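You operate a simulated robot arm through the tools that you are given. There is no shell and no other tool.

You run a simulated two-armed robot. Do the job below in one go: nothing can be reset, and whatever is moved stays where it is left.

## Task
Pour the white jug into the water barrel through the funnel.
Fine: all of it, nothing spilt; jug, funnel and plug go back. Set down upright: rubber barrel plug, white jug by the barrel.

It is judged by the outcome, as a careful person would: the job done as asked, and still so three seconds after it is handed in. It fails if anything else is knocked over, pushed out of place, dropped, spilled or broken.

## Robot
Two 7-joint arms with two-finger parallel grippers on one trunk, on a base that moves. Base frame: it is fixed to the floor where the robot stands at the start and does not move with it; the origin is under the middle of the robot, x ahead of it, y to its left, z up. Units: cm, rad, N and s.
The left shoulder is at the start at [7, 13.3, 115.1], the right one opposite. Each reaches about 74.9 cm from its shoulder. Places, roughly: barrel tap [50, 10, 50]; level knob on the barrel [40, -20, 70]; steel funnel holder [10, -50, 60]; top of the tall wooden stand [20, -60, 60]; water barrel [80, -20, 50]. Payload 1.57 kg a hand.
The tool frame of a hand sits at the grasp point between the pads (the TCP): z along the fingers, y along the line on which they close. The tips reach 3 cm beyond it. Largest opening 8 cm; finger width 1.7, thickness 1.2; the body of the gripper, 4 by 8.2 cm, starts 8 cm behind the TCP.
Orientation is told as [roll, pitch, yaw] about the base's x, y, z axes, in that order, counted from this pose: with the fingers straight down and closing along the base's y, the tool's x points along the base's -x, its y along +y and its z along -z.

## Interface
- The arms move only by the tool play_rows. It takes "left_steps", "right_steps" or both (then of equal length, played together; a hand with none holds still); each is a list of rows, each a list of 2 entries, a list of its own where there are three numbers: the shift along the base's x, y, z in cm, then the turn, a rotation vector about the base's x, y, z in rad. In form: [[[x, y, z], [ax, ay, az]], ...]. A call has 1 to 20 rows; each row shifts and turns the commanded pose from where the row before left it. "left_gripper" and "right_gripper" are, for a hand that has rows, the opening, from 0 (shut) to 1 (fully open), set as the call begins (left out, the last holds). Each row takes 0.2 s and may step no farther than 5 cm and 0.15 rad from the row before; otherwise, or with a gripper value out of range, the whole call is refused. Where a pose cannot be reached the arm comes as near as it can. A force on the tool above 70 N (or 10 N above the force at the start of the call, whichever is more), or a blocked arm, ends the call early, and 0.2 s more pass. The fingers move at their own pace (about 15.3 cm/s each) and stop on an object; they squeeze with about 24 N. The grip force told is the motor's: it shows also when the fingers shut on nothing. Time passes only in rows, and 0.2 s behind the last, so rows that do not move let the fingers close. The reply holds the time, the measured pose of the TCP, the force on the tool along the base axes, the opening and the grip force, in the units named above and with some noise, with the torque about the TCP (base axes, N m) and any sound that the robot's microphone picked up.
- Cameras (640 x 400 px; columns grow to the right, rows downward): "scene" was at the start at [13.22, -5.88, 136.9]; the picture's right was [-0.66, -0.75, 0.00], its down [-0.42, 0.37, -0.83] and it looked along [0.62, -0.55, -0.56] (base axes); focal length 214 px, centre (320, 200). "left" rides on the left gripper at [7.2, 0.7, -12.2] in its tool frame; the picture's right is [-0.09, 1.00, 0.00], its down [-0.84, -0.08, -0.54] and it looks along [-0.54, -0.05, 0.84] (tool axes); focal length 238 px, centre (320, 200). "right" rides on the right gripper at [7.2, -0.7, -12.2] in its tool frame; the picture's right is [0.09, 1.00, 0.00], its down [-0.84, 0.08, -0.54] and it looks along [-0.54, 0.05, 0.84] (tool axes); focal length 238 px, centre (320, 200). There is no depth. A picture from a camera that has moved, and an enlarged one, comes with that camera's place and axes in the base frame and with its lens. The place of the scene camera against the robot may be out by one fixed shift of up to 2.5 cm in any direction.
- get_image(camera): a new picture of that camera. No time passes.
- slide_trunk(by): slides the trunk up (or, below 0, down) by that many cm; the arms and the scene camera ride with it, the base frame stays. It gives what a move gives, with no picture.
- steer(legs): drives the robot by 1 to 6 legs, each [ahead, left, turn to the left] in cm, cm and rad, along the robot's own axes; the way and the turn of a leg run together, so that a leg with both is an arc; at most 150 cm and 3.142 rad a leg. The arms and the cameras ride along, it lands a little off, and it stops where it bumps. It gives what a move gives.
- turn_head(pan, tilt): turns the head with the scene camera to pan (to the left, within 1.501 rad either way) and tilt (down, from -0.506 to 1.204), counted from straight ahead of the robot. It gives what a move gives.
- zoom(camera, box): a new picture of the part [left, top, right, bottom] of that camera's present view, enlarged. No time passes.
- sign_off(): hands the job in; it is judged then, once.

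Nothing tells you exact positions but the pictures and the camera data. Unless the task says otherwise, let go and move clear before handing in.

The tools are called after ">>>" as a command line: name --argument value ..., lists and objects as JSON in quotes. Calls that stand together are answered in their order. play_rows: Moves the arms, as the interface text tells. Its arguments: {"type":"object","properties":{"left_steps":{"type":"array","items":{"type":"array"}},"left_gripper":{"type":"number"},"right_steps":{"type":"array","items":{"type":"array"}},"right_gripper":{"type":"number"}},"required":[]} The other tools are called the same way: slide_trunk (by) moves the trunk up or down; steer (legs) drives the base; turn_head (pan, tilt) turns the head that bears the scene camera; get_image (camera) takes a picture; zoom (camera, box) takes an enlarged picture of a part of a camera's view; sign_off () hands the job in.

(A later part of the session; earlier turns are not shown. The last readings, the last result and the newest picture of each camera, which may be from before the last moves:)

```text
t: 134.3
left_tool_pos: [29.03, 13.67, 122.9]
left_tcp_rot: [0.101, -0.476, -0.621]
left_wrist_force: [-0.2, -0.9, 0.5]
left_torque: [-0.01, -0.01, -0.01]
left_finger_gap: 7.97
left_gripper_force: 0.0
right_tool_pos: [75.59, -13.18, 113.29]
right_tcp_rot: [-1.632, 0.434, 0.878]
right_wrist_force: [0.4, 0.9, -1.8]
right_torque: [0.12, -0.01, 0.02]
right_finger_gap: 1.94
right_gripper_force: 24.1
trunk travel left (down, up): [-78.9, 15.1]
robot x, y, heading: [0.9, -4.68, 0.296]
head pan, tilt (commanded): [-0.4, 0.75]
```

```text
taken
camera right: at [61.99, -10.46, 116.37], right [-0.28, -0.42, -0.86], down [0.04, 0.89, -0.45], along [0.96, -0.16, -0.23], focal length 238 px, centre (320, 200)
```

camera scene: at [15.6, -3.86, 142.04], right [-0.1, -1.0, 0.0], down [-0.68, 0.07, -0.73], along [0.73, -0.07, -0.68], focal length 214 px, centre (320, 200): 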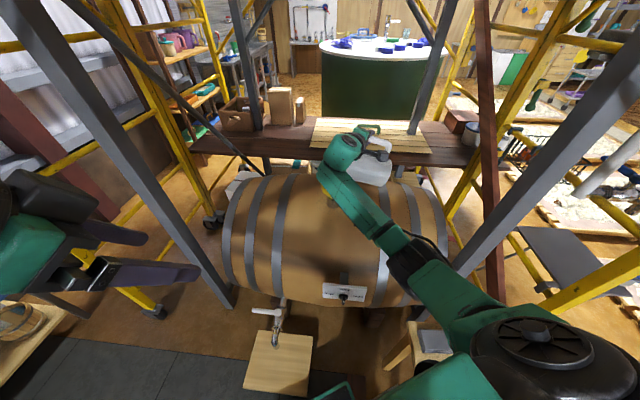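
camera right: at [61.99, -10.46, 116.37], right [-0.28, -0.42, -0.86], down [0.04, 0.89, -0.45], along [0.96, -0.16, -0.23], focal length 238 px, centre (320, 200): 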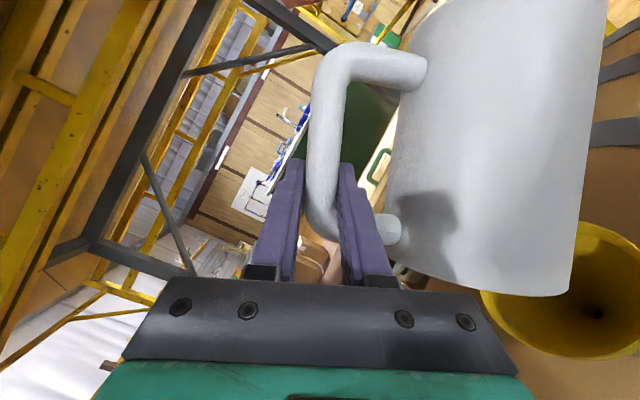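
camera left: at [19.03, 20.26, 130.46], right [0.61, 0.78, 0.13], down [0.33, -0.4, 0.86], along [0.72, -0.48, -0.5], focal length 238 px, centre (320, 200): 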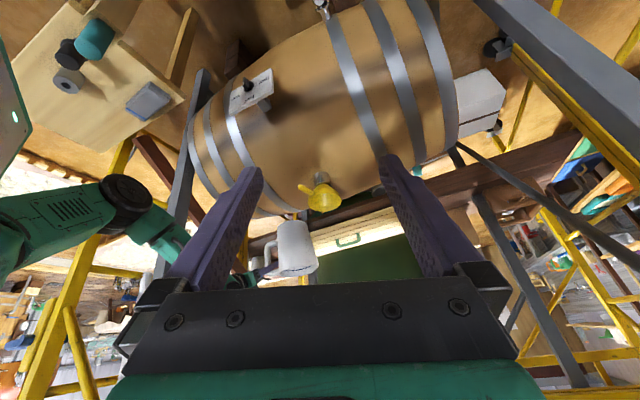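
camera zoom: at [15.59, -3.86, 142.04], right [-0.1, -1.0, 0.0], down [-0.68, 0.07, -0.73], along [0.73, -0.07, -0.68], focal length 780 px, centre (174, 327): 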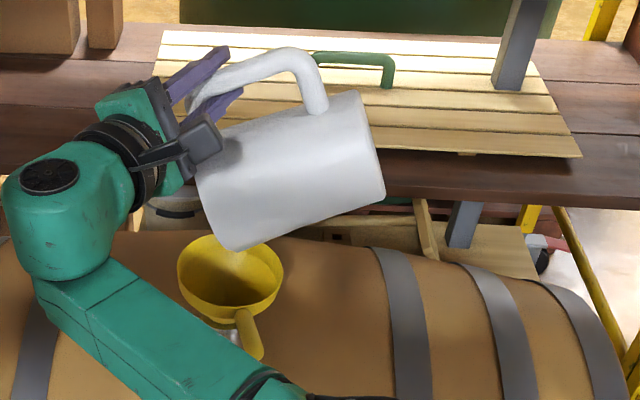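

All out — the funnel is dry, no drips outside. Now I reverse the motion, bringing the jug upright again while moving up and to the right of the funnel.

>>> play_rows --right_steps '[[[-0.275, -1.73, 0.275], [0.0987, -0.016, 0]], [[-0.275, -1.73, 0.275], [0.0987, -0.016, 0]], [[-0.275, -1.73, 0.275], [0.0987, -0.016, 0]], [[-0.275, -1.73, 0.275], [0.0987, -0.016, 0]], [[-0.3, -1.65, 0.05], [0.0987, -0.016, 0]], [[-0.3, -1.65, 0.05], [0.0987, -0.016, 0]], [[-0.25, -1.58, -0.4], [0.0987, -0.016, 0]], [[-0.25, -1.58, -0.4], [0.0987, -0.016, 0]], [[-0.25, -1.58, -0.4], [0.0987, -0.016, 0]], [[-0.25, -1.58, -0.4], [0.0987, -0.016, 0]]]'

>>> zoom --camera "left" --box '[240, 150, 370, 290]'

>>> zoom --camera "scene" --box '[290, 110, 450, 230]'

```text
t: 136.5
left_tool_pos: [29.08, 13.61, 122.98]
left_tcp_rot: [0.102, -0.477, -0.621]
left_wrist_force: [0.1, -0.3, 0.3]
left_torque: [0.03, -0.01, 0.0]
left_finger_gap: 8.01
left_gripper_force: 0.1
right_tool_pos: [72.92, -29.81, 113.03]
right_tcp_rot: [-1.137, -0.448, 0.872]
right_wrist_force: [-0.3, 0.4, -1.9]
right_torque: [-0.01, -0.01, -0.01]
right_finger_gap: 1.99
right_gripper_force: 23.9
trunk travel left (down, up): [-78.9, 15.1]
robot x, y, heading: [0.77, -4.81, 0.302]
head pan, tilt (commanded): [-0.4, 0.75]
```

```text
2.86 times, centred on (305, 220) of left
camera zoom: at [18.91, 20.23, 130.48], right [0.61, 0.78, 0.13], down [0.33, -0.4, 0.86], along [0.72, -0.48, -0.5], focal length 681 px, centre (363, 143)
```

zoom: 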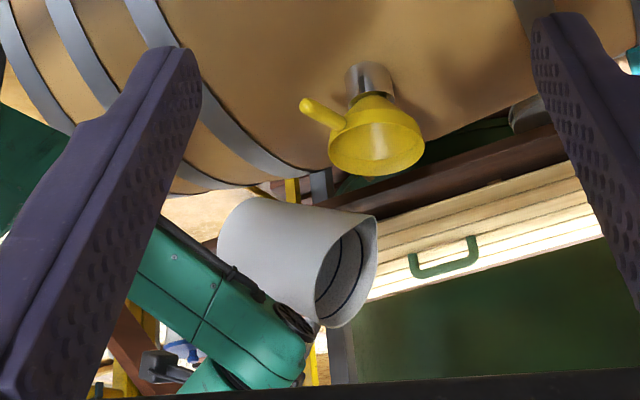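

```text
3.33 times, centred on (370, 170) of scene
camera zoom: at [15.57, -3.95, 142.04], right [-0.1, -1.0, 0.0], down [-0.68, 0.07, -0.73], along [0.73, -0.07, -0.68], focal length 715 px, centre (153, 300)
```

zoom: 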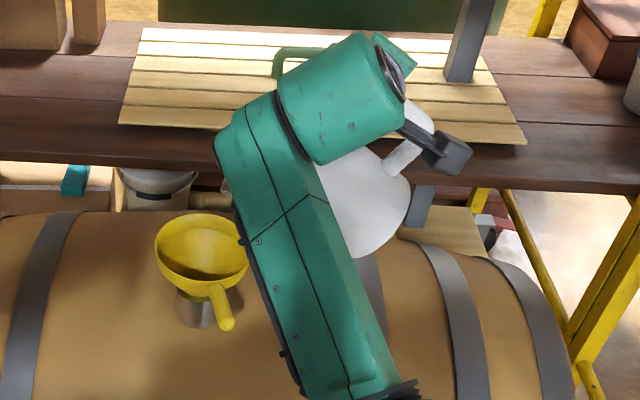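

The jug interior looks empty. Bringing it the rest of the way upright.

>>> play_rows --right_steps '[[[-0.2, -1.45, -0.6], [0.0987, -0.016, 0]], [[-0.2, -1.45, -0.6], [0.0987, -0.016, 0]], [[-0.2, -1.03, -0.13], [0.0987, -0.016, 0]], [[-0.2, -1.03, -0.13], [0.0987, -0.016, 0]], [[-0.2, -1.03, -0.13], [0.0987, -0.016, 0]], [[-0.2, -1.03, -0.13], [0.0987, -0.016, 0]], [[-0.05, -0.33, -0.05], [0.0938, -0.0152, 0]], [[-0.05, -0.33, -0.05], [0.0938, -0.0152, 0]], [[-0.05, -0.33, -0.05], [0.0938, -0.0152, 0]], [[-0.05, -0.33, -0.05], [0.0938, -0.0152, 0]]]'

>>> zoom --camera "scene" --box '[290, 110, 450, 230]'

>>> get_image --camera "right"

```text
t: 138.7
left_tool_pos: [28.97, 13.6, 122.99]
left_tcp_rot: [0.101, -0.476, -0.621]
left_wrist_force: [-0.1, 0.4, 0.1]
left_torque: [0.0, -0.01, -0.02]
left_finger_gap: 7.98
left_gripper_force: 0.0
right_tool_pos: [71.45, -37.93, 111.03]
right_tcp_rot: [0.01, -1.085, -0.005]
right_wrist_force: [-0.4, 0.7, -0.9]
right_torque: [-0.11, 0.05, 0.03]
right_finger_gap: 1.94
right_gripper_force: 23.5
trunk travel left (down, up): [-78.9, 15.1]
robot x, y, heading: [1.08, -4.79, 0.304]
head pan, tilt (commanded): [-0.4, 0.75]
```

```text
3.33 times, centred on (370, 170) of scene
camera zoom: at [15.58, -3.92, 142.04], right [-0.1, -1.0, 0.0], down [-0.68, 0.07, -0.73], along [0.73, -0.07, -0.68], focal length 715 px, centre (153, 300)
```

zoom: 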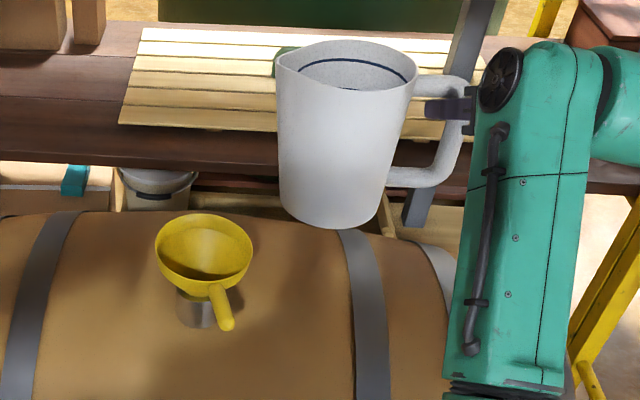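

```text
taken
camera right: at [57.28, -38.83, 110.42], right [-0.04, 1.0, -0.08], down [-0.09, 0.07, 0.99], along [0.99, 0.05, 0.09], focal length 238 px, centre (320, 200)
```

right: 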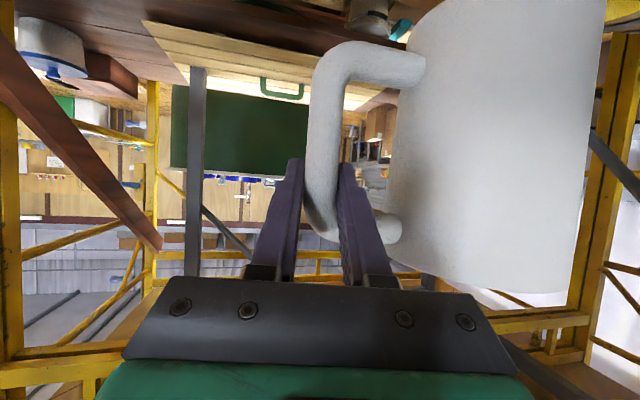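

Jug upright and empty, funnel undisturbed. Now I drive back toward the stand along the same route.

>>> steer --legs '[[-16, 20.4, 0]]'

>>> steer --legs '[[0, 0, -0.606]]'

>>> turn_head --pan -0.6 --tilt 0.8

>>> get_image --camera "scene"

```text
t: 140.6
left_tool_pos: [7.85, 28.3, 122.87]
left_tcp_rot: [0.101, -0.475, -0.623]
left_wrist_force: [0.4, -0.2, -0.2]
left_torque: [-0.01, -0.01, -0.01]
left_finger_gap: 8.0
left_gripper_force: 0.0
right_tool_pos: [50.11, -23.67, 110.93]
right_tcp_rot: [0.004, -1.084, -0.007]
right_wrist_force: [-0.2, 1.1, -1.0]
right_torque: [-0.14, 0.0, 0.01]
right_finger_gap: 1.95
right_gripper_force: 24.4
trunk travel left (down, up): [-78.9, 15.1]
robot x, y, heading: [-20.24, 10.51, 0.3]
head pan, tilt (commanded): [-0.4, 0.75]
```

```text
t: 142.6
left_tool_pos: [13.05, 9.14, 122.92]
left_tcp_rot: [0.101, -0.476, -1.227]
left_wrist_force: [-0.6, 0.0, 0.2]
left_torque: [-0.03, 0.02, 0.0]
left_finger_gap: 7.99
left_gripper_force: 0.0
right_tool_pos: [18.52, -57.53, 111.02]
right_tcp_rot: [0.003, -1.083, -0.606]
right_wrist_force: [0.2, -0.5, -2.0]
right_torque: [-0.08, 0.11, -0.01]
right_finger_gap: 1.96
right_gripper_force: 24.0
trunk travel left (down, up): [-78.9, 15.1]
robot x, y, heading: [-19.96, 10.42, -0.301]
head pan, tilt (commanded): [-0.4, 0.75]
```

```text
t: 143.4
left_tool_pos: [13.16, 9.12, 122.89]
left_tcp_rot: [0.102, -0.477, -1.23]
left_wrist_force: [-0.3, 0.1, -0.2]
left_torque: [0.01, -0.01, 0.0]
left_finger_gap: 7.98
left_gripper_force: 0.1
right_tool_pos: [18.54, -57.43, 110.88]
right_tcp_rot: [0.005, -1.084, -0.608]
right_wrist_force: [-1.2, 1.0, -1.7]
right_torque: [-0.06, 0.11, 0.0]
right_finger_gap: 1.98
right_gripper_force: 24.2
trunk travel left (down, up): [-78.9, 15.1]
robot x, y, heading: [-20.17, 10.38, -0.306]
head pan, tilt (commanded): [-0.6, 0.799]
```

```text
taken
camera scene: at [-8.96, 2.31, 141.64], right [-0.79, -0.62, 0.0], down [-0.44, 0.56, -0.7], along [0.43, -0.55, -0.72], focal length 214 px, centre (320, 200)
```

scene: 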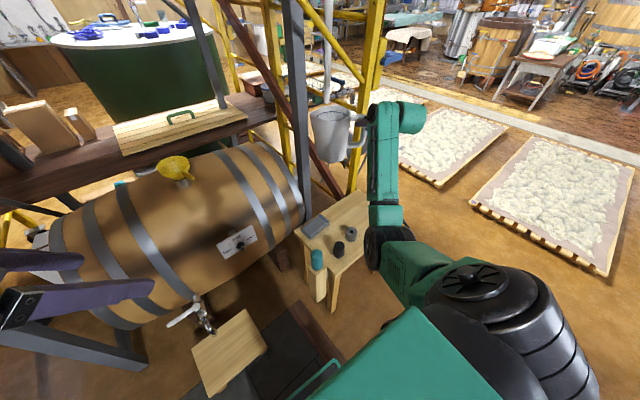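

>>> play_rows --right_steps '[[[0, 0, -2], [0, 0, 0]], [[0, 0, -2.5], [0, 0, 0]], [[0, 0, -2.5], [0, 0, 0]], [[0, 0, -2.5], [0, 0, 0]], [[0, 0, -2.5], [0, 0, 0]], [[-1.5, -0.4, 0], [0, 0, -0.05]], [[-2.5, -0.6, 0], [0, 0, -0.09]], [[-2.5, -0.6, 0], [0, 0, -0.09]], [[-2.5, -0.6, 0], [0, 0, -0.09]], [[-2.5, -0.6, 0], [0, 0, -0.09]], [[-2.5, -0.6, 0], [0, 0, -0.09]], [[-2.5, -0.6, 0], [0, 0, -0.09]], [[-2.5, -0.6, 0], [0, 0, -0.09]], [[-2.5, -0.6, 0], [0, 0, -0.09]], [[-2.5, -0.6, 0], [0, 0, -0.09]], [[-2.5, -0.5, 0], [0, 0, -0.1]]]'

>>> get_image --camera "scene"

```text
t: 146.8
left_tool_pos: [13.09, 9.23, 122.92]
left_tcp_rot: [0.101, -0.476, -1.228]
left_wrist_force: [0.6, 0.9, 0.3]
left_torque: [-0.02, -0.01, 0.02]
left_finger_gap: 7.98
left_gripper_force: 0.1
right_tool_pos: [-8.09, -63.72, 99.08]
right_tcp_rot: [0.004, -1.085, -1.569]
right_wrist_force: [0.0, 1.2, -2.4]
right_torque: [0.05, 0.14, 0.0]
right_finger_gap: 1.94
right_gripper_force: 24.1
trunk travel left (down, up): [-78.9, 15.1]
robot x, y, heading: [-20.3, 10.27, -0.306]
head pan, tilt (commanded): [-0.6, 0.799]
```

```text
taken
camera scene: at [-8.98, 2.29, 141.64], right [-0.79, -0.62, 0.0], down [-0.44, 0.56, -0.7], along [0.43, -0.55, -0.72], focal length 214 px, centre (320, 200)
```

scene: 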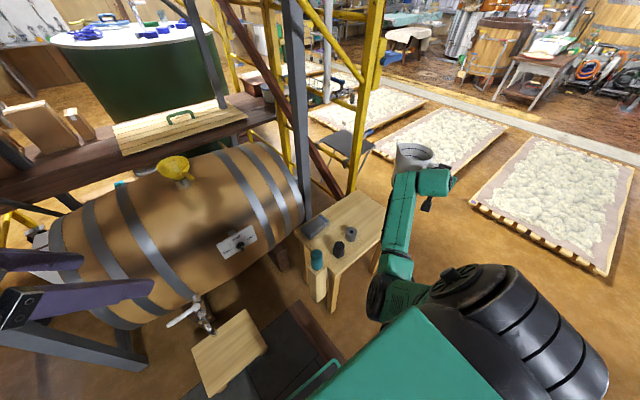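

>>> steer --legs '[[15, 0, 0]]'

>>> slide_trunk --by -19.5

>>> get_image --camera "scene"

>>> get_image --camera "right"

```text
t: 148.1
left_tool_pos: [27.26, 4.73, 122.89]
left_tcp_rot: [0.103, -0.478, -1.231]
left_wrist_force: [0.1, 0.5, -0.2]
left_torque: [0.01, 0.01, 0.03]
left_finger_gap: 7.99
left_gripper_force: 0.0
right_tool_pos: [5.96, -68.19, 99.06]
right_tcp_rot: [0.009, -1.086, -1.574]
right_wrist_force: [0.1, 1.2, -0.6]
right_torque: [0.01, 0.08, -0.02]
right_finger_gap: 1.95
right_gripper_force: 24.1
trunk travel left (down, up): [-78.9, 15.1]
robot x, y, heading: [-6.3, 5.78, -0.305]
head pan, tilt (commanded): [-0.6, 0.799]
```

```text
t: 150.3
left_tool_pos: [27.46, 4.69, 103.46]
left_tcp_rot: [0.102, -0.476, -1.228]
left_wrist_force: [0.2, -0.5, 0.1]
left_torque: [0.0, 0.0, 0.01]
left_finger_gap: 8.0
left_gripper_force: 0.0
right_tool_pos: [6.03, -68.13, 79.58]
right_tcp_rot: [0.004, -1.084, -1.569]
right_wrist_force: [0.2, 0.5, -1.5]
right_torque: [-0.01, 0.1, -0.02]
right_finger_gap: 1.95
right_gripper_force: 24.3
trunk travel left (down, up): [-59.4, 34.6]
robot x, y, heading: [-6.04, 5.69, -0.305]
head pan, tilt (commanded): [-0.6, 0.799]
```

```text
taken
camera scene: at [5.31, -2.18, 122.15], right [-0.79, -0.62, 0.0], down [-0.44, 0.56, -0.7], along [0.43, -0.55, -0.72], focal length 214 px, centre (320, 200)
```

scene: 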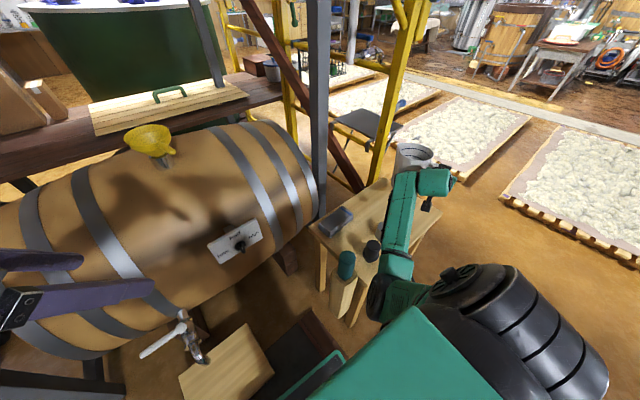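

```text
taken
camera right: at [5.41, -54.18, 78.95], right [1.0, 0.05, -0.08], down [0.08, 0.09, 0.99], along [0.05, -0.99, 0.08], focal length 238 px, centre (320, 200)
```

right: 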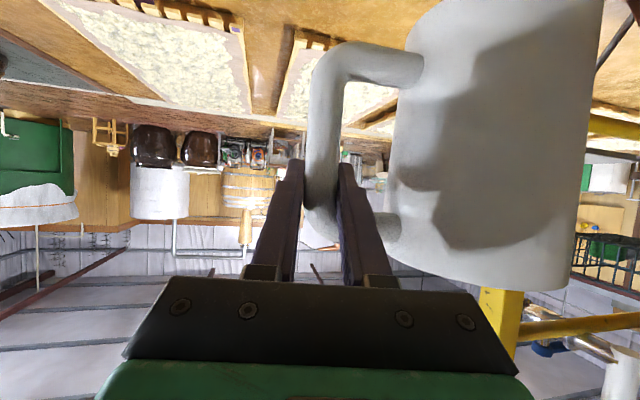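

Back above the jug's original spot. Lowering it straight down.

>>> play_rows --right_steps '[[[0.1, 0.05, -1.2], [0, 0, 0]], [[0.1, 0.05, -1.4], [0, 0, 0]], [[0, 0, -1.5], [0, 0, 0]], [[0, 0, -1.5], [0, 0, 0]], [[0, 0, -1.4], [0, 0, 0]], [[0, 0, -1.1], [0, 0, 0]], [[0, 0, -0.8], [0, 0, 0]], [[0, 0, -0.5], [0, 0, 0]]]'

>>> get_image --camera "right"

>>> zoom --camera "scene" --box '[320, 130, 460, 280]'

```text
t: 152.1
left_tool_pos: [27.4, 4.54, 103.35]
left_tcp_rot: [0.1, -0.475, -1.228]
left_wrist_force: [-0.2, -0.3, -0.6]
left_torque: [-0.01, -0.02, -0.03]
left_finger_gap: 8.0
left_gripper_force: 0.1
right_tool_pos: [6.32, -68.08, 70.1]
right_tcp_rot: [0.004, -1.084, -1.568]
right_wrist_force: [0.5, 0.6, -1.0]
right_torque: [0.04, 0.12, 0.01]
right_finger_gap: 1.97
right_gripper_force: 24.5
trunk travel left (down, up): [-59.4, 34.6]
robot x, y, heading: [-5.86, 5.72, -0.311]
head pan, tilt (commanded): [-0.6, 0.799]
```

```text
taken
camera right: at [5.62, -54.05, 69.55], right [1.0, 0.05, -0.08], down [0.08, 0.09, 0.99], along [0.05, -0.99, 0.08], focal length 238 px, centre (320, 200)
```

right: 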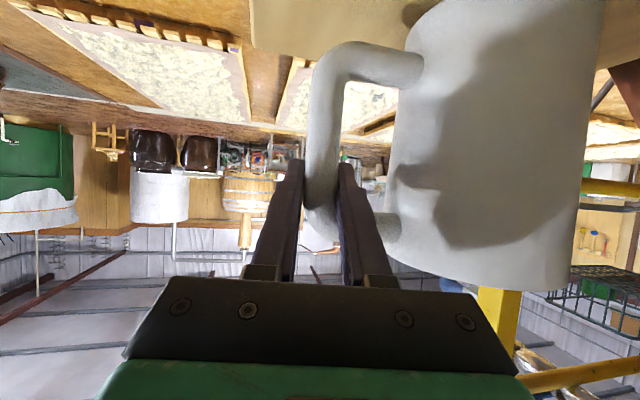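

```text
2.67 times, centred on (390, 205) of scene
camera zoom: at [5.32, -2.19, 122.14], right [-0.79, -0.62, 0.0], down [-0.44, 0.56, -0.7], along [0.43, -0.55, -0.72], focal length 572 px, centre (133, 187)
```

zoom: 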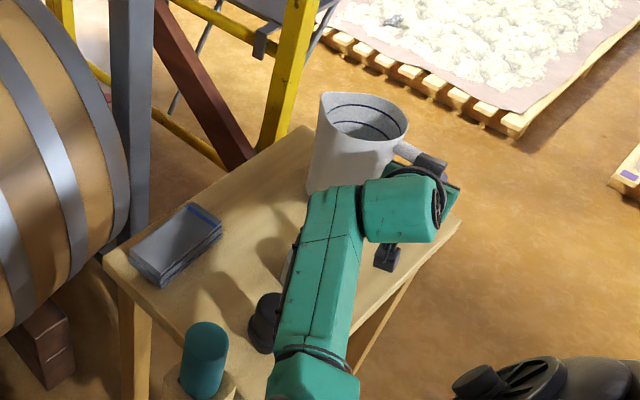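

>>> play_rows --right_steps '[[[0, 0, -0.3], [0, 0, 0]], [[0, 0, -0.3], [0, 0, 0]], [[0, 0, -0.25], [0, 0, 0]]]'

>>> play_rows --right_steps '[[[0, 0, -0.25], [0, 0, 0]]]'

>>> get_image --camera "right"

```text
t: 152.9
left_tool_pos: [27.29, 4.67, 103.4]
left_tcp_rot: [0.101, -0.477, -1.23]
left_wrist_force: [-0.1, 0.0, 0.2]
left_torque: [0.0, 0.02, -0.02]
left_finger_gap: 8.01
left_gripper_force: 0.1
right_tool_pos: [6.3, -68.05, 69.24]
right_tcp_rot: [0.003, -1.085, -1.568]
right_wrist_force: [-0.2, 0.2, -0.8]
right_torque: [0.02, 0.14, 0.0]
right_finger_gap: 1.94
right_gripper_force: 24.7
trunk travel left (down, up): [-59.4, 34.6]
robot x, y, heading: [-5.65, 5.58, -0.306]
head pan, tilt (commanded): [-0.6, 0.799]
```

```text
t: 153.3
left_tool_pos: [27.33, 4.76, 103.37]
left_tcp_rot: [0.101, -0.477, -1.228]
left_wrist_force: [-0.2, 0.5, -0.1]
left_torque: [0.01, -0.01, 0.0]
left_finger_gap: 7.99
left_gripper_force: 0.1
right_tool_pos: [6.34, -68.2, 69.25]
right_tcp_rot: [0.006, -1.086, -1.573]
right_wrist_force: [-1.1, 0.7, 2.0]
right_torque: [-0.14, -0.12, 0.02]
right_finger_gap: 1.97
right_gripper_force: 24.1
trunk travel left (down, up): [-59.4, 34.6]
robot x, y, heading: [-6.04, 6.04, -0.304]
head pan, tilt (commanded): [-0.6, 0.799]
```

```text
taken
camera right: at [5.61, -54.05, 68.54], right [1.0, 0.05, -0.08], down [0.07, 0.09, 0.99], along [0.05, -0.99, 0.09], focal length 238 px, centre (320, 200)
```

right: 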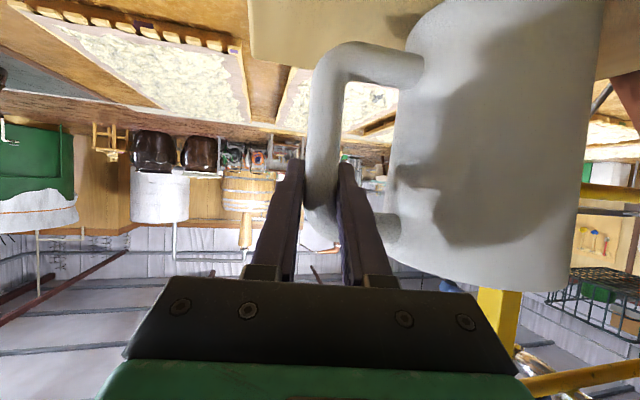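

Contact with the table. One more slight lowering so it settles flat, then release.

>>> play_rows --right_steps '[[[0, 0, -0.2], [0, 0, 0]]]'

>>> play_rows --right_steps '[[[0, 0, 0], [0, 0, 0]], [[0, 0, 0], [0, 0, 0]]]' --right_gripper 0.5

>>> get_image --camera "right"

>>> zoom --camera "scene" --box '[320, 130, 460, 280]'

```text
t: 153.7
left_tool_pos: [27.37, 4.87, 103.41]
left_tcp_rot: [0.101, -0.478, -1.228]
left_wrist_force: [-0.1, 0.6, 0.3]
left_torque: [0.01, 0.01, -0.01]
left_finger_gap: 8.0
left_gripper_force: 0.0
right_tool_pos: [6.31, -68.06, 68.99]
right_tcp_rot: [0.004, -1.089, -1.574]
right_wrist_force: [-2.4, 0.1, 5.5]
right_torque: [-0.35, -0.17, -0.09]
right_finger_gap: 1.96
right_gripper_force: 24.2
trunk travel left (down, up): [-59.4, 34.6]
robot x, y, heading: [-5.84, 5.75, -0.31]
head pan, tilt (commanded): [-0.6, 0.799]
```

```text
t: 154.3
left_tool_pos: [27.23, 4.67, 103.52]
left_tcp_rot: [0.103, -0.476, -1.228]
left_wrist_force: [-0.1, -0.7, 0.6]
left_torque: [-0.04, -0.01, 0.02]
left_finger_gap: 8.01
left_gripper_force: 0.2
right_tool_pos: [6.38, -68.08, 68.91]
right_tcp_rot: [0.003, -1.086, -1.569]
right_wrist_force: [0.7, 0.1, 0.1]
right_torque: [-0.01, -0.03, -0.04]
right_finger_gap: 3.99
right_gripper_force: 0.1
trunk travel left (down, up): [-59.4, 34.6]
robot x, y, heading: [-6.02, 6.08, -0.307]
head pan, tilt (commanded): [-0.6, 0.799]
```

```text
taken
camera right: at [5.64, -54.03, 68.25], right [1.0, 0.05, -0.08], down [0.08, 0.09, 0.99], along [0.05, -0.99, 0.08], focal length 238 px, centre (320, 200)
```

right: 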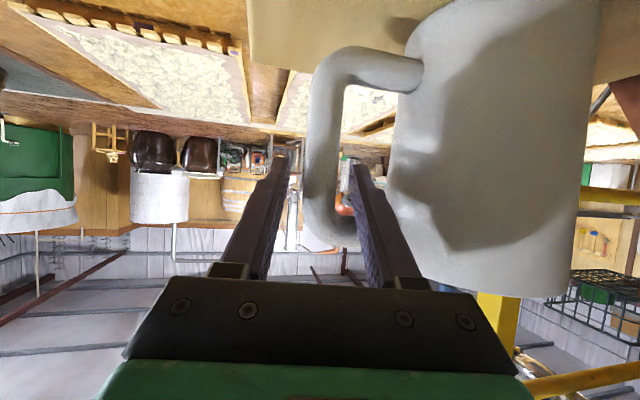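

```text
2.67 times, centred on (390, 205) of scene
camera zoom: at [5.31, -2.14, 122.14], right [-0.79, -0.62, 0.0], down [-0.44, 0.56, -0.7], along [0.43, -0.55, -0.72], focal length 572 px, centre (133, 187)
```

zoom: 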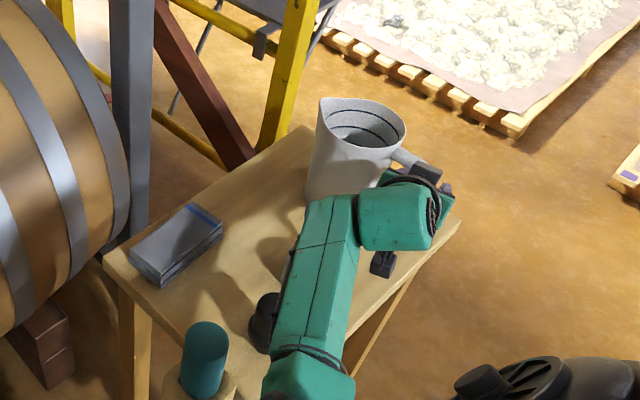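

Jug released and standing. Backing the fingers out of the loop along the same line.

>>> play_rows --right_steps '[[[0, 0.9, 0.46], [0, 0, 0]], [[0, 1.1, 0.57], [0, 0, 0]], [[0, 1.3, 0.68], [0, 0, 0]], [[0, 1.3, 0.68], [0, 0, 0]], [[0, 1.3, 0.68], [0, 0, 0]], [[0, 1.3, 0.7], [0, 0, 0]], [[0, 1.3, 1.0], [0, 0, 0]], [[0, 1.3, 1.5], [0, 0, 0]]]'

>>> get_image --camera "right"

>>> zoom --camera "scene" --box '[320, 130, 460, 280]'

```text
t: 156.3
left_tool_pos: [27.44, 4.66, 103.38]
left_tcp_rot: [0.101, -0.477, -1.231]
left_wrist_force: [0.4, -0.6, -0.3]
left_torque: [0.01, 0.01, 0.0]
left_finger_gap: 8.01
left_gripper_force: 0.0
right_tool_pos: [4.99, -60.23, 77.56]
right_tcp_rot: [-0.032, -1.147, -1.559]
right_wrist_force: [-0.5, 0.4, -0.9]
right_torque: [0.02, -0.01, 0.01]
right_finger_gap: 4.03
right_gripper_force: 0.0
trunk travel left (down, up): [-59.4, 34.6]
robot x, y, heading: [-5.61, 5.98, -0.305]
head pan, tilt (commanded): [-0.6, 0.799]
stopped in row 8 (right hand): the arm was blocked; the commanded pose is now the measured one
```

```text
taken
camera right: at [4.61, -46.18, 76.26], right [0.99, 0.02, -0.1], down [0.09, 0.15, 0.98], along [0.03, -0.99, 0.15], focal length 238 px, centre (320, 200)
```

right: 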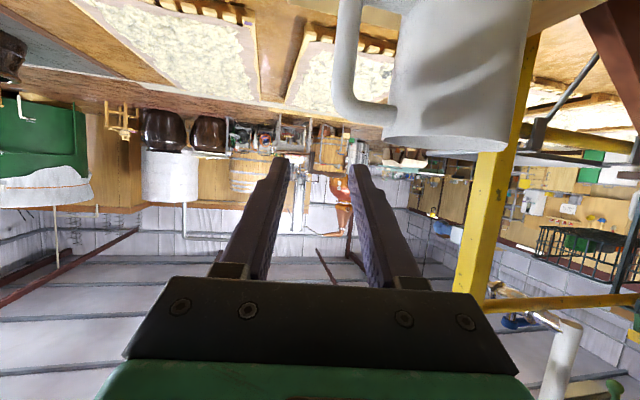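

```text
2.67 times, centred on (390, 205) of scene
camera zoom: at [5.31, -2.17, 122.14], right [-0.79, -0.62, 0.0], down [-0.44, 0.56, -0.7], along [0.43, -0.55, -0.72], focal length 572 px, centre (133, 187)
```

zoom: 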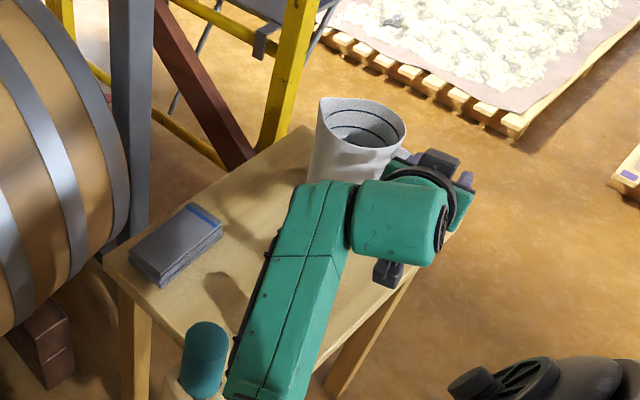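

The arm got blocked on the last retreat row. Let me look at the elbow and the plug from the left camera before moving further.

>>> get_image --camera "left"

>>> get_image --camera "scene"

```text
taken
camera left: at [22.84, 15.87, 110.97], right [0.95, 0.3, 0.13], down [0.04, -0.51, 0.86], along [0.32, -0.8, -0.5], focal length 238 px, centre (320, 200)
```

left: 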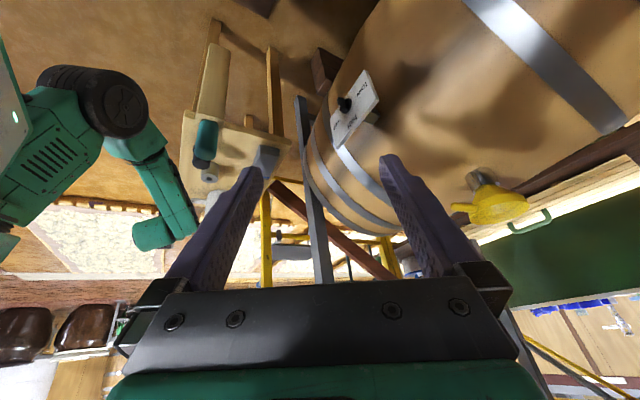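

```text
taken
camera scene: at [5.31, -2.17, 122.14], right [-0.79, -0.62, 0.0], down [-0.44, 0.56, -0.7], along [0.43, -0.55, -0.72], focal length 214 px, centre (320, 200)
```

scene: 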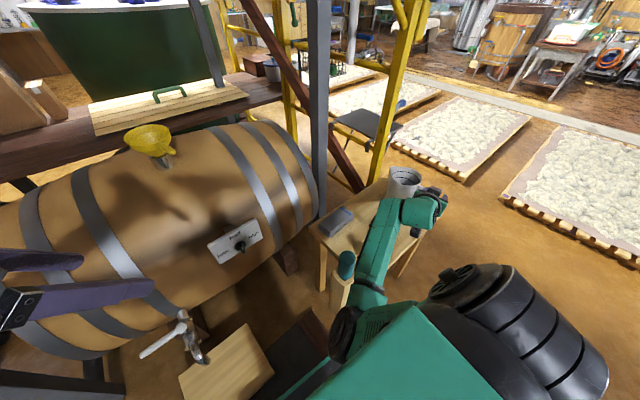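

>>> zoom --camera "left" --box '[20, 40, 280, 260]'

```text
1.82 times, centred on (150, 150) of left
camera zoom: at [22.84, 15.87, 110.97], right [0.95, 0.3, 0.13], down [0.04, -0.51, 0.86], along [0.32, -0.8, -0.5], focal length 433 px, centre (629, 291)
```

zoom: 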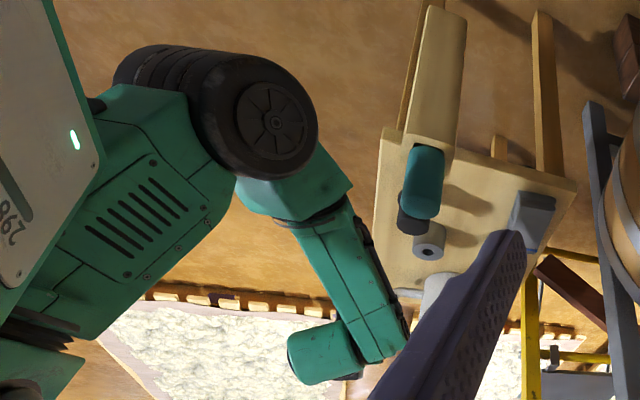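

The plug, holder and teal bottle are untouched; the arm simply folded to its limit. I'll raise the trunk to lift the hand clear, then turn toward the barrel for the funnel.

>>> slide_trunk --by 20

>>> steer --legs '[[0, 0, 0.606]]'

>>> get_image --camera "scene"

>>> get_image --camera "left"

```text
t: 158.4
left_tool_pos: [27.36, 4.68, 123.37]
left_tcp_rot: [0.1, -0.477, -1.229]
left_wrist_force: [-0.1, -1.3, -1.1]
left_torque: [0.01, 0.01, 0.01]
left_finger_gap: 8.01
left_gripper_force: 0.1
right_tool_pos: [5.13, -60.13, 97.69]
right_tcp_rot: [-0.031, -1.146, -1.557]
right_wrist_force: [0.1, 0.5, 0.3]
right_torque: [0.0, 0.0, -0.02]
right_finger_gap: 3.99
right_gripper_force: 0.0
trunk travel left (down, up): [-79.4, 14.6]
robot x, y, heading: [-6.0, 5.94, -0.304]
head pan, tilt (commanded): [-0.6, 0.799]
```

```text
t: 160.5
left_tool_pos: [21.86, 24.01, 123.43]
left_tcp_rot: [0.1, -0.477, -0.615]
left_wrist_force: [-0.2, 0.2, -0.1]
left_torque: [0.01, -0.01, 0.01]
left_finger_gap: 7.98
left_gripper_force: 0.0
right_tool_pos: [41.05, -41.79, 97.7]
right_tcp_rot: [-0.03, -1.147, -0.947]
right_wrist_force: [1.1, -0.3, 0.0]
right_torque: [-0.03, 0.0, 0.01]
right_finger_gap: 4.02
right_gripper_force: 0.0
trunk travel left (down, up): [-79.4, 14.6]
robot x, y, heading: [-6.2, 5.76, 0.31]
head pan, tilt (commanded): [-0.6, 0.799]
```

```text
taken
camera scene: at [8.06, 4.89, 142.14], right [-0.29, -0.96, 0.0], down [-0.69, 0.21, -0.7], along [0.67, -0.2, -0.72], focal length 214 px, centre (320, 200)
```

scene: 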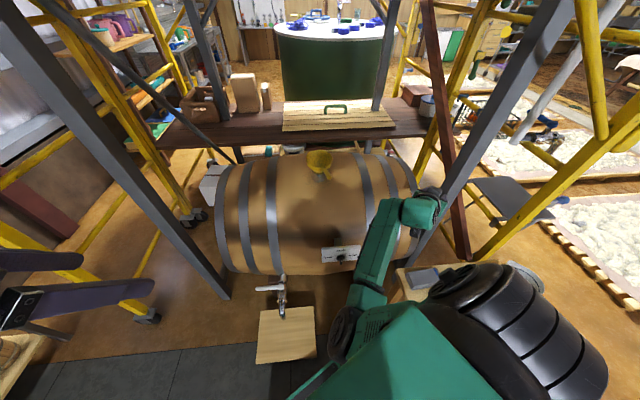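

```text
taken
camera left: at [11.78, 30.66, 130.97], right [0.6, 0.79, 0.13], down [0.33, -0.4, 0.86], along [0.73, -0.47, -0.5], focal length 238 px, centre (320, 200)
```

left: 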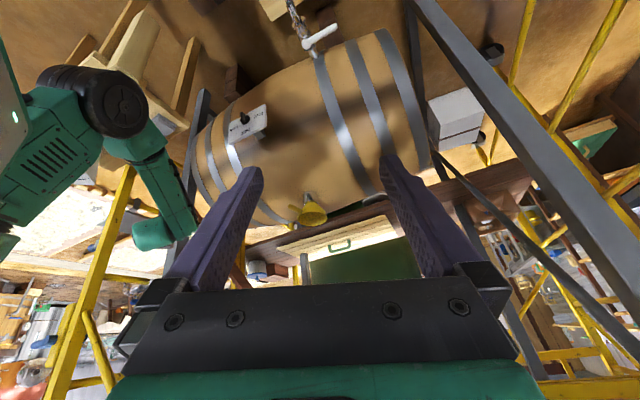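

>>> play_rows --right_steps '[[[0.8, 2.4, 0.5], [0, 0, 0.117]], [[0.8, 2.4, 0.5], [0, 0, 0.117]], [[0.8, 2.4, 0.5], [0, 0, 0.117]], [[0.8, 2.4, 0.5], [0, 0, 0.117]], [[0.8, 2.4, 0.5], [0, 0, 0.117]], [[0.8, 2.4, 0.5], [0, 0, 0.117]], [[0.8, 2.4, 0.5], [0, 0, 0.117]], [[0.8, 2.4, 0.5], [0, 0, 0.117]], [[0.8, 2.4, 0.5], [0, 0, 0.117]]]'

>>> get_image --camera "scene"

```text
t: 162.5
left_tool_pos: [21.87, 23.93, 123.53]
left_tcp_rot: [0.102, -0.476, -0.616]
left_wrist_force: [0.2, 0.6, 0.3]
left_torque: [-0.01, 0.01, 0.01]
left_finger_gap: 8.02
left_gripper_force: 0.0
right_tool_pos: [48.25, -20.06, 102.23]
right_tcp_rot: [-0.029, -1.147, 0.109]
right_wrist_force: [0.3, 0.5, 0.4]
right_torque: [0.01, 0.0, 0.0]
right_finger_gap: 4.0
right_gripper_force: 0.0
trunk travel left (down, up): [-79.4, 14.6]
robot x, y, heading: [-6.01, 5.72, 0.307]
head pan, tilt (commanded): [-0.6, 0.799]
```

```text
taken
camera scene: at [8.08, 4.87, 142.14], right [-0.29, -0.96, 0.0], down [-0.69, 0.21, -0.7], along [0.67, -0.2, -0.72], focal length 214 px, centre (320, 200)
```

scene: 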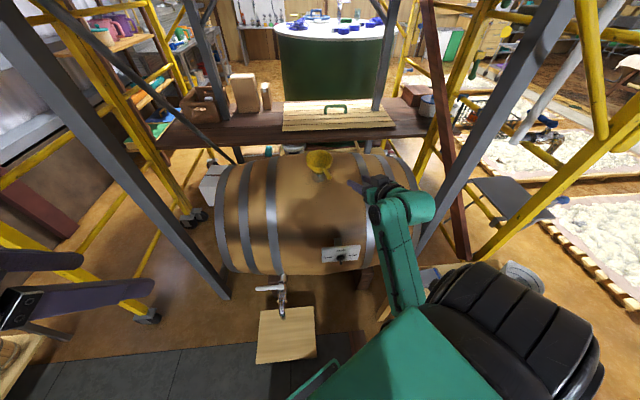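

>>> steer --legs '[[3.7, -12, 0]]'

>>> turn_head --pan -0.4 --tilt 0.75

>>> get_image --camera "right"

>>> get_image --camera "left"

```text
t: 163.8
left_tool_pos: [28.88, 13.98, 123.44]
left_tcp_rot: [0.102, -0.479, -0.614]
left_wrist_force: [-0.6, 0.1, 0.2]
left_torque: [0.0, -0.04, -0.03]
left_finger_gap: 7.99
left_gripper_force: 0.0
right_tool_pos: [55.28, -30.23, 102.4]
right_tcp_rot: [-0.034, -1.148, 0.111]
right_wrist_force: [-0.3, 0.6, 0.0]
right_torque: [0.03, -0.01, -0.04]
right_finger_gap: 4.02
right_gripper_force: 0.1
trunk travel left (down, up): [-79.4, 14.6]
robot x, y, heading: [1.1, -4.66, 0.313]
head pan, tilt (commanded): [-0.6, 0.799]
```

```text
t: 164.5
left_tool_pos: [28.96, 13.7, 123.56]
left_tcp_rot: [0.099, -0.477, -0.613]
left_wrist_force: [0.9, -0.1, 0.2]
left_torque: [0.0, -0.01, 0.0]
left_finger_gap: 8.01
left_gripper_force: 0.0
right_tool_pos: [55.29, -30.4, 102.19]
right_tcp_rot: [-0.03, -1.147, 0.107]
right_wrist_force: [0.2, -0.6, -0.7]
right_torque: [-0.05, 0.02, 0.03]
right_finger_gap: 4.0
right_gripper_force: 0.0
trunk travel left (down, up): [-79.4, 14.6]
robot x, y, heading: [1.06, -4.72, 0.313]
head pan, tilt (commanded): [-0.4, 0.75]
```

```text
taken
camera right: at [41.4, -32.28, 100.76], right [-0.12, 0.99, -0.1], down [-0.16, 0.08, 0.98], along [0.98, 0.13, 0.15], focal length 238 px, centre (320, 200)
```

right: 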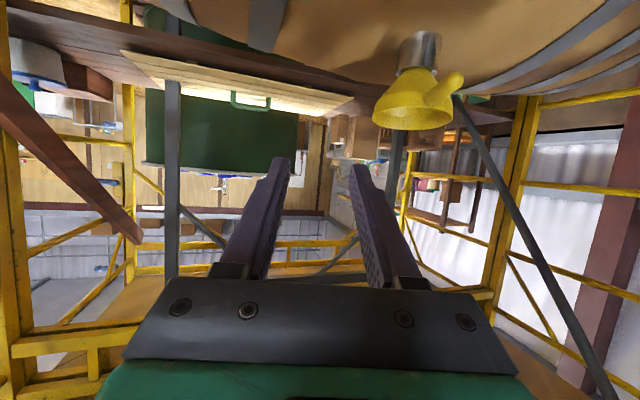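

```text
taken
camera left: at [18.93, 20.31, 130.98], right [0.6, 0.79, 0.13], down [0.33, -0.4, 0.86], along [0.73, -0.47, -0.5], focal length 238 px, centre (320, 200)
```

left: 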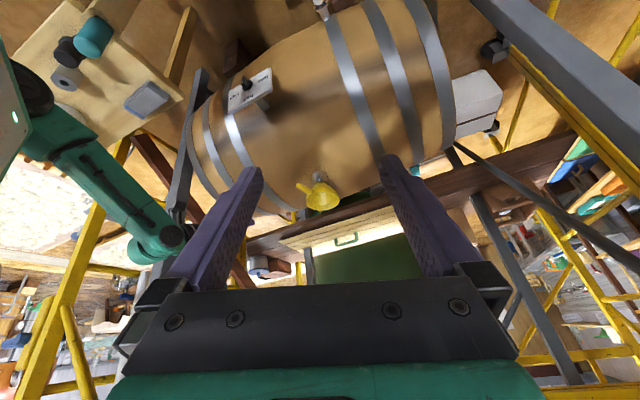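

>>> play_rows --right_steps '[[[0.8, 2.68, -0.9], [0.0014, 0.0096, 0.003]], [[0.8, 2.68, -0.9], [0.0014, 0.0096, 0.003]], [[0.8, 2.68, -0.9], [0.0014, 0.0096, 0.003]], [[0.8, 2.68, -1.3], [0.0014, 0.0096, 0.003]], [[0.8, 2.68, -1.6], [0.0014, 0.0096, 0.003]]]' --right_gripper 0.6

>>> get_image --camera "right"

>>> zoom --camera "left" --box '[240, 150, 370, 270]'

```text
t: 165.7
left_tool_pos: [29.17, 13.84, 123.6]
left_tcp_rot: [0.101, -0.477, -0.614]
left_wrist_force: [0.2, 0.4, -0.3]
left_torque: [0.0, 0.03, -0.01]
left_finger_gap: 8.02
left_gripper_force: 0.0
right_tool_pos: [59.35, -16.72, 96.63]
right_tcp_rot: [-0.005, -1.099, 0.1]
right_wrist_force: [0.4, 0.6, -1.2]
right_torque: [-0.01, 0.0, -0.01]
right_finger_gap: 4.81
right_gripper_force: 0.1
trunk travel left (down, up): [-79.4, 14.6]
robot x, y, heading: [0.87, -4.77, 0.308]
head pan, tilt (commanded): [-0.4, 0.75]
```

```text
taken
camera right: at [45.41, -18.92, 95.82], right [-0.14, 0.99, -0.08], down [-0.11, 0.07, 0.99], along [0.98, 0.14, 0.1], focal length 238 px, centre (320, 200)
```

right: 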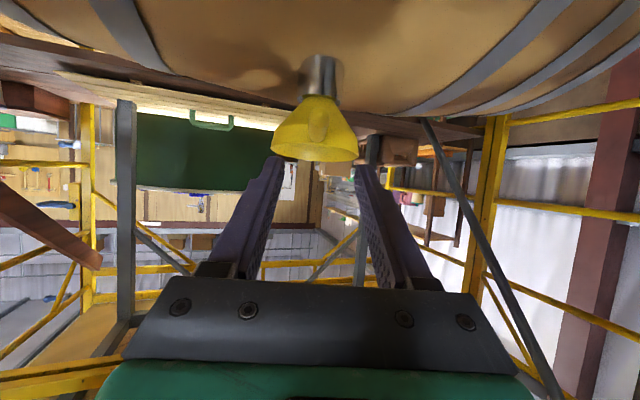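

```text
3.33 times, centred on (305, 210) of left
camera zoom: at [18.94, 20.48, 130.94], right [0.6, 0.79, 0.13], down [0.33, -0.39, 0.86], along [0.73, -0.47, -0.5], focal length 794 px, centre (370, 167)
```

zoom: 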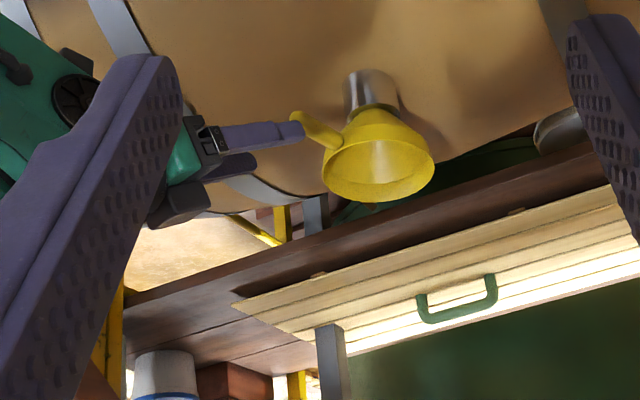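

>>> zoom --camera "right" --box '[240, 40, 400, 180]'

```text
2.86 times, centred on (320, 110) of right
camera zoom: at [45.41, -18.92, 95.82], right [-0.14, 0.99, -0.08], down [-0.11, 0.07, 0.99], along [0.98, 0.14, 0.1], focal length 681 px, centre (320, 457)
```

zoom: 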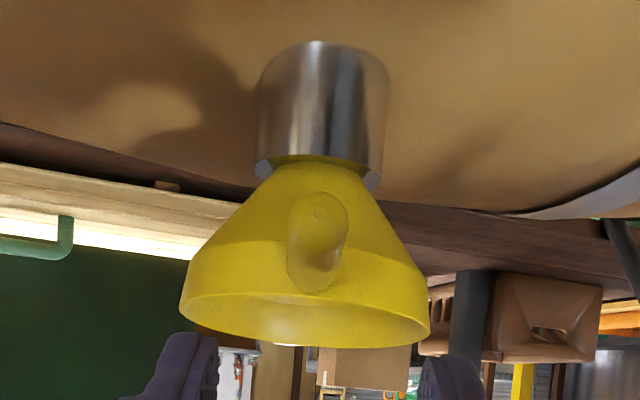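

>>> play_rows --right_steps '[[[0.4, -0.3, -0.9], [0, 0, 0]], [[1.9, 0.17, -1.05], [0, 0, 0]], [[1.9, 0.17, -1.05], [0, 0, 0]], [[1.9, 0.17, -1.05], [0, 0, 0]]]'

>>> get_image --camera "right"

>>> zoom --camera "left" --box '[260, 160, 360, 250]'

```text
t: 166.7
left_tool_pos: [29.15, 13.87, 123.38]
left_tcp_rot: [0.101, -0.477, -0.614]
left_wrist_force: [0.5, 0.2, 1.0]
left_torque: [-0.02, 0.0, -0.01]
left_finger_gap: 8.0
left_gripper_force: 0.1
right_tool_pos: [65.55, -16.76, 92.63]
right_tcp_rot: [-0.004, -1.099, 0.097]
right_wrist_force: [0.0, 0.1, -0.1]
right_torque: [-0.02, 0.01, -0.03]
right_finger_gap: 4.8
right_gripper_force: 0.0
trunk travel left (down, up): [-79.4, 14.6]
robot x, y, heading: [0.79, -4.96, 0.307]
head pan, tilt (commanded): [-0.4, 0.75]
```

```text
taken
camera right: at [51.51, -18.84, 91.77], right [-0.14, 0.99, -0.08], down [-0.11, 0.07, 0.99], along [0.98, 0.14, 0.1], focal length 238 px, centre (320, 200)
```

right: 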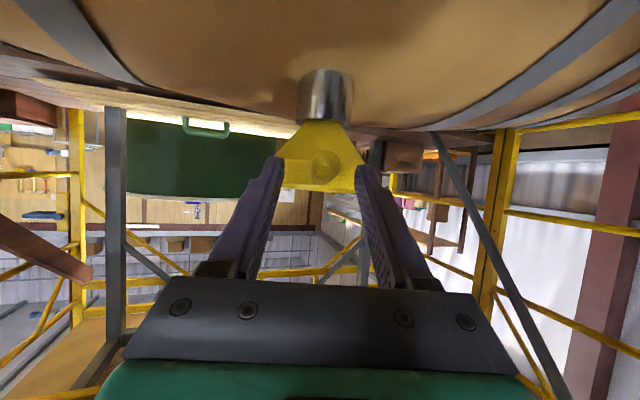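

```text
4.44 times, centred on (310, 205) of left
camera zoom: at [18.97, 20.38, 130.96], right [0.6, 0.79, 0.13], down [0.33, -0.4, 0.86], along [0.73, -0.47, -0.5], focal length 1059 px, centre (364, 178)
```

zoom: 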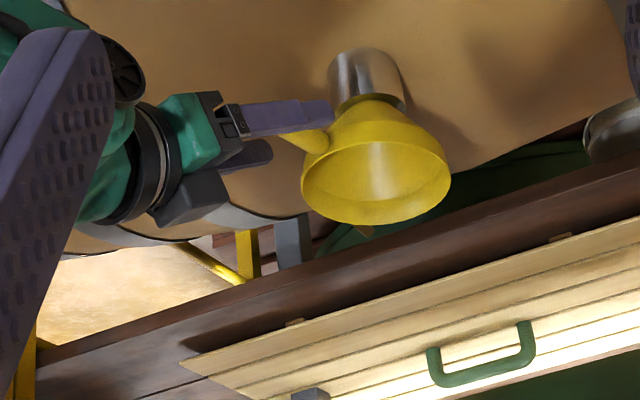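

>>> play_rows --right_steps '[[[0.9, 0.2, -0.5], [0, 0, 0]], [[0.9, 0.15, -0.5], [0, 0, 0]]]'

>>> zoom --camera "right" --box '[240, 80, 400, 240]'

```text
t: 167.3
left_tool_pos: [29.07, 13.83, 123.39]
left_tcp_rot: [0.101, -0.477, -0.614]
left_wrist_force: [1.1, 1.1, -0.8]
left_torque: [0.02, -0.02, 0.01]
left_finger_gap: 8.0
left_gripper_force: 0.0
right_tool_pos: [67.31, -16.44, 91.54]
right_tcp_rot: [-0.002, -1.102, 0.095]
right_wrist_force: [0.1, 0.0, 0.3]
right_torque: [-0.03, 0.02, 0.03]
right_finger_gap: 4.81
right_gripper_force: 0.0
trunk travel left (down, up): [-79.4, 14.6]
robot x, y, heading: [1.08, -4.76, 0.313]
head pan, tilt (commanded): [-0.4, 0.75]
```

```text
2.50 times, centred on (320, 160) of right
camera zoom: at [53.25, -18.48, 90.75], right [-0.14, 0.99, -0.08], down [-0.11, 0.07, 0.99], along [0.98, 0.14, 0.1], focal length 596 px, centre (320, 300)
```

zoom: 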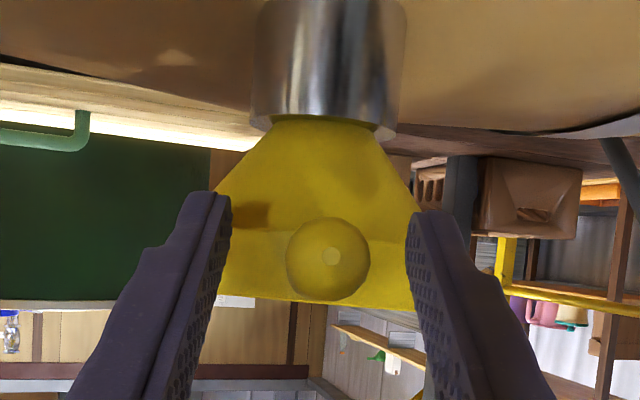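

>>> play_rows --right_steps '[[[0, 0.22, 0], [0, 0, 0]]]'

>>> play_rows --right_steps '[[[0, 0, 0], [0, 0, 0]], [[0, 0, 0], [0, 0, 0]], [[0, 0, 0], [0, 0, 0]]]' --right_gripper 0.0

>>> zoom --camera "left" --box '[260, 160, 360, 250]'

```text
t: 167.7
left_tool_pos: [29.07, 13.87, 123.37]
left_tcp_rot: [0.102, -0.476, -0.613]
left_wrist_force: [-0.3, 0.6, 0.1]
left_torque: [0.0, 0.0, -0.02]
left_finger_gap: 7.98
left_gripper_force: 0.0
right_tool_pos: [67.35, -16.09, 91.67]
right_tcp_rot: [-0.005, -1.1, 0.098]
right_wrist_force: [-1.0, 0.7, 0.0]
right_torque: [-0.03, 0.04, -0.04]
right_finger_gap: 4.78
right_gripper_force: 0.1
trunk travel left (down, up): [-79.4, 14.6]
robot x, y, heading: [1.3, -4.67, 0.311]
head pan, tilt (commanded): [-0.4, 0.75]
```

```text
t: 168.5
left_tool_pos: [29.1, 13.78, 123.41]
left_tcp_rot: [0.102, -0.477, -0.613]
left_wrist_force: [-0.2, -0.2, 0.3]
left_torque: [0.03, 0.01, 0.01]
left_finger_gap: 8.0
left_gripper_force: 0.0
right_tool_pos: [67.42, -16.1, 91.72]
right_tcp_rot: [-0.004, -1.1, 0.098]
right_wrist_force: [0.9, 0.1, 0.3]
right_torque: [-0.03, -0.04, -0.04]
right_finger_gap: 1.71
right_gripper_force: 23.6
trunk travel left (down, up): [-79.4, 14.6]
robot x, y, heading: [1.31, -4.43, 0.307]
head pan, tilt (commanded): [-0.4, 0.75]
```

```text
4.44 times, centred on (310, 205) of left
camera zoom: at [18.91, 20.38, 130.97], right [0.6, 0.79, 0.13], down [0.33, -0.4, 0.86], along [0.73, -0.47, -0.5], focal length 1059 px, centre (364, 178)
```

zoom: 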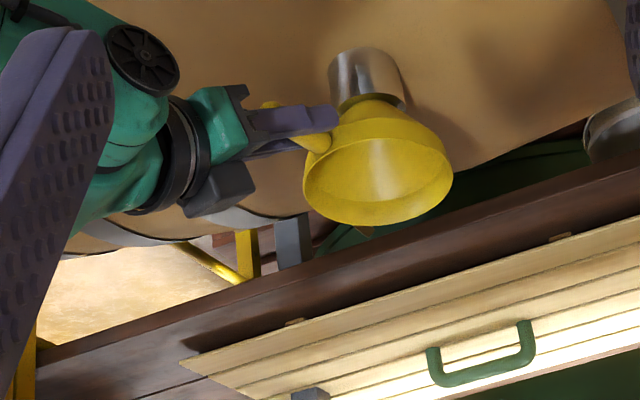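

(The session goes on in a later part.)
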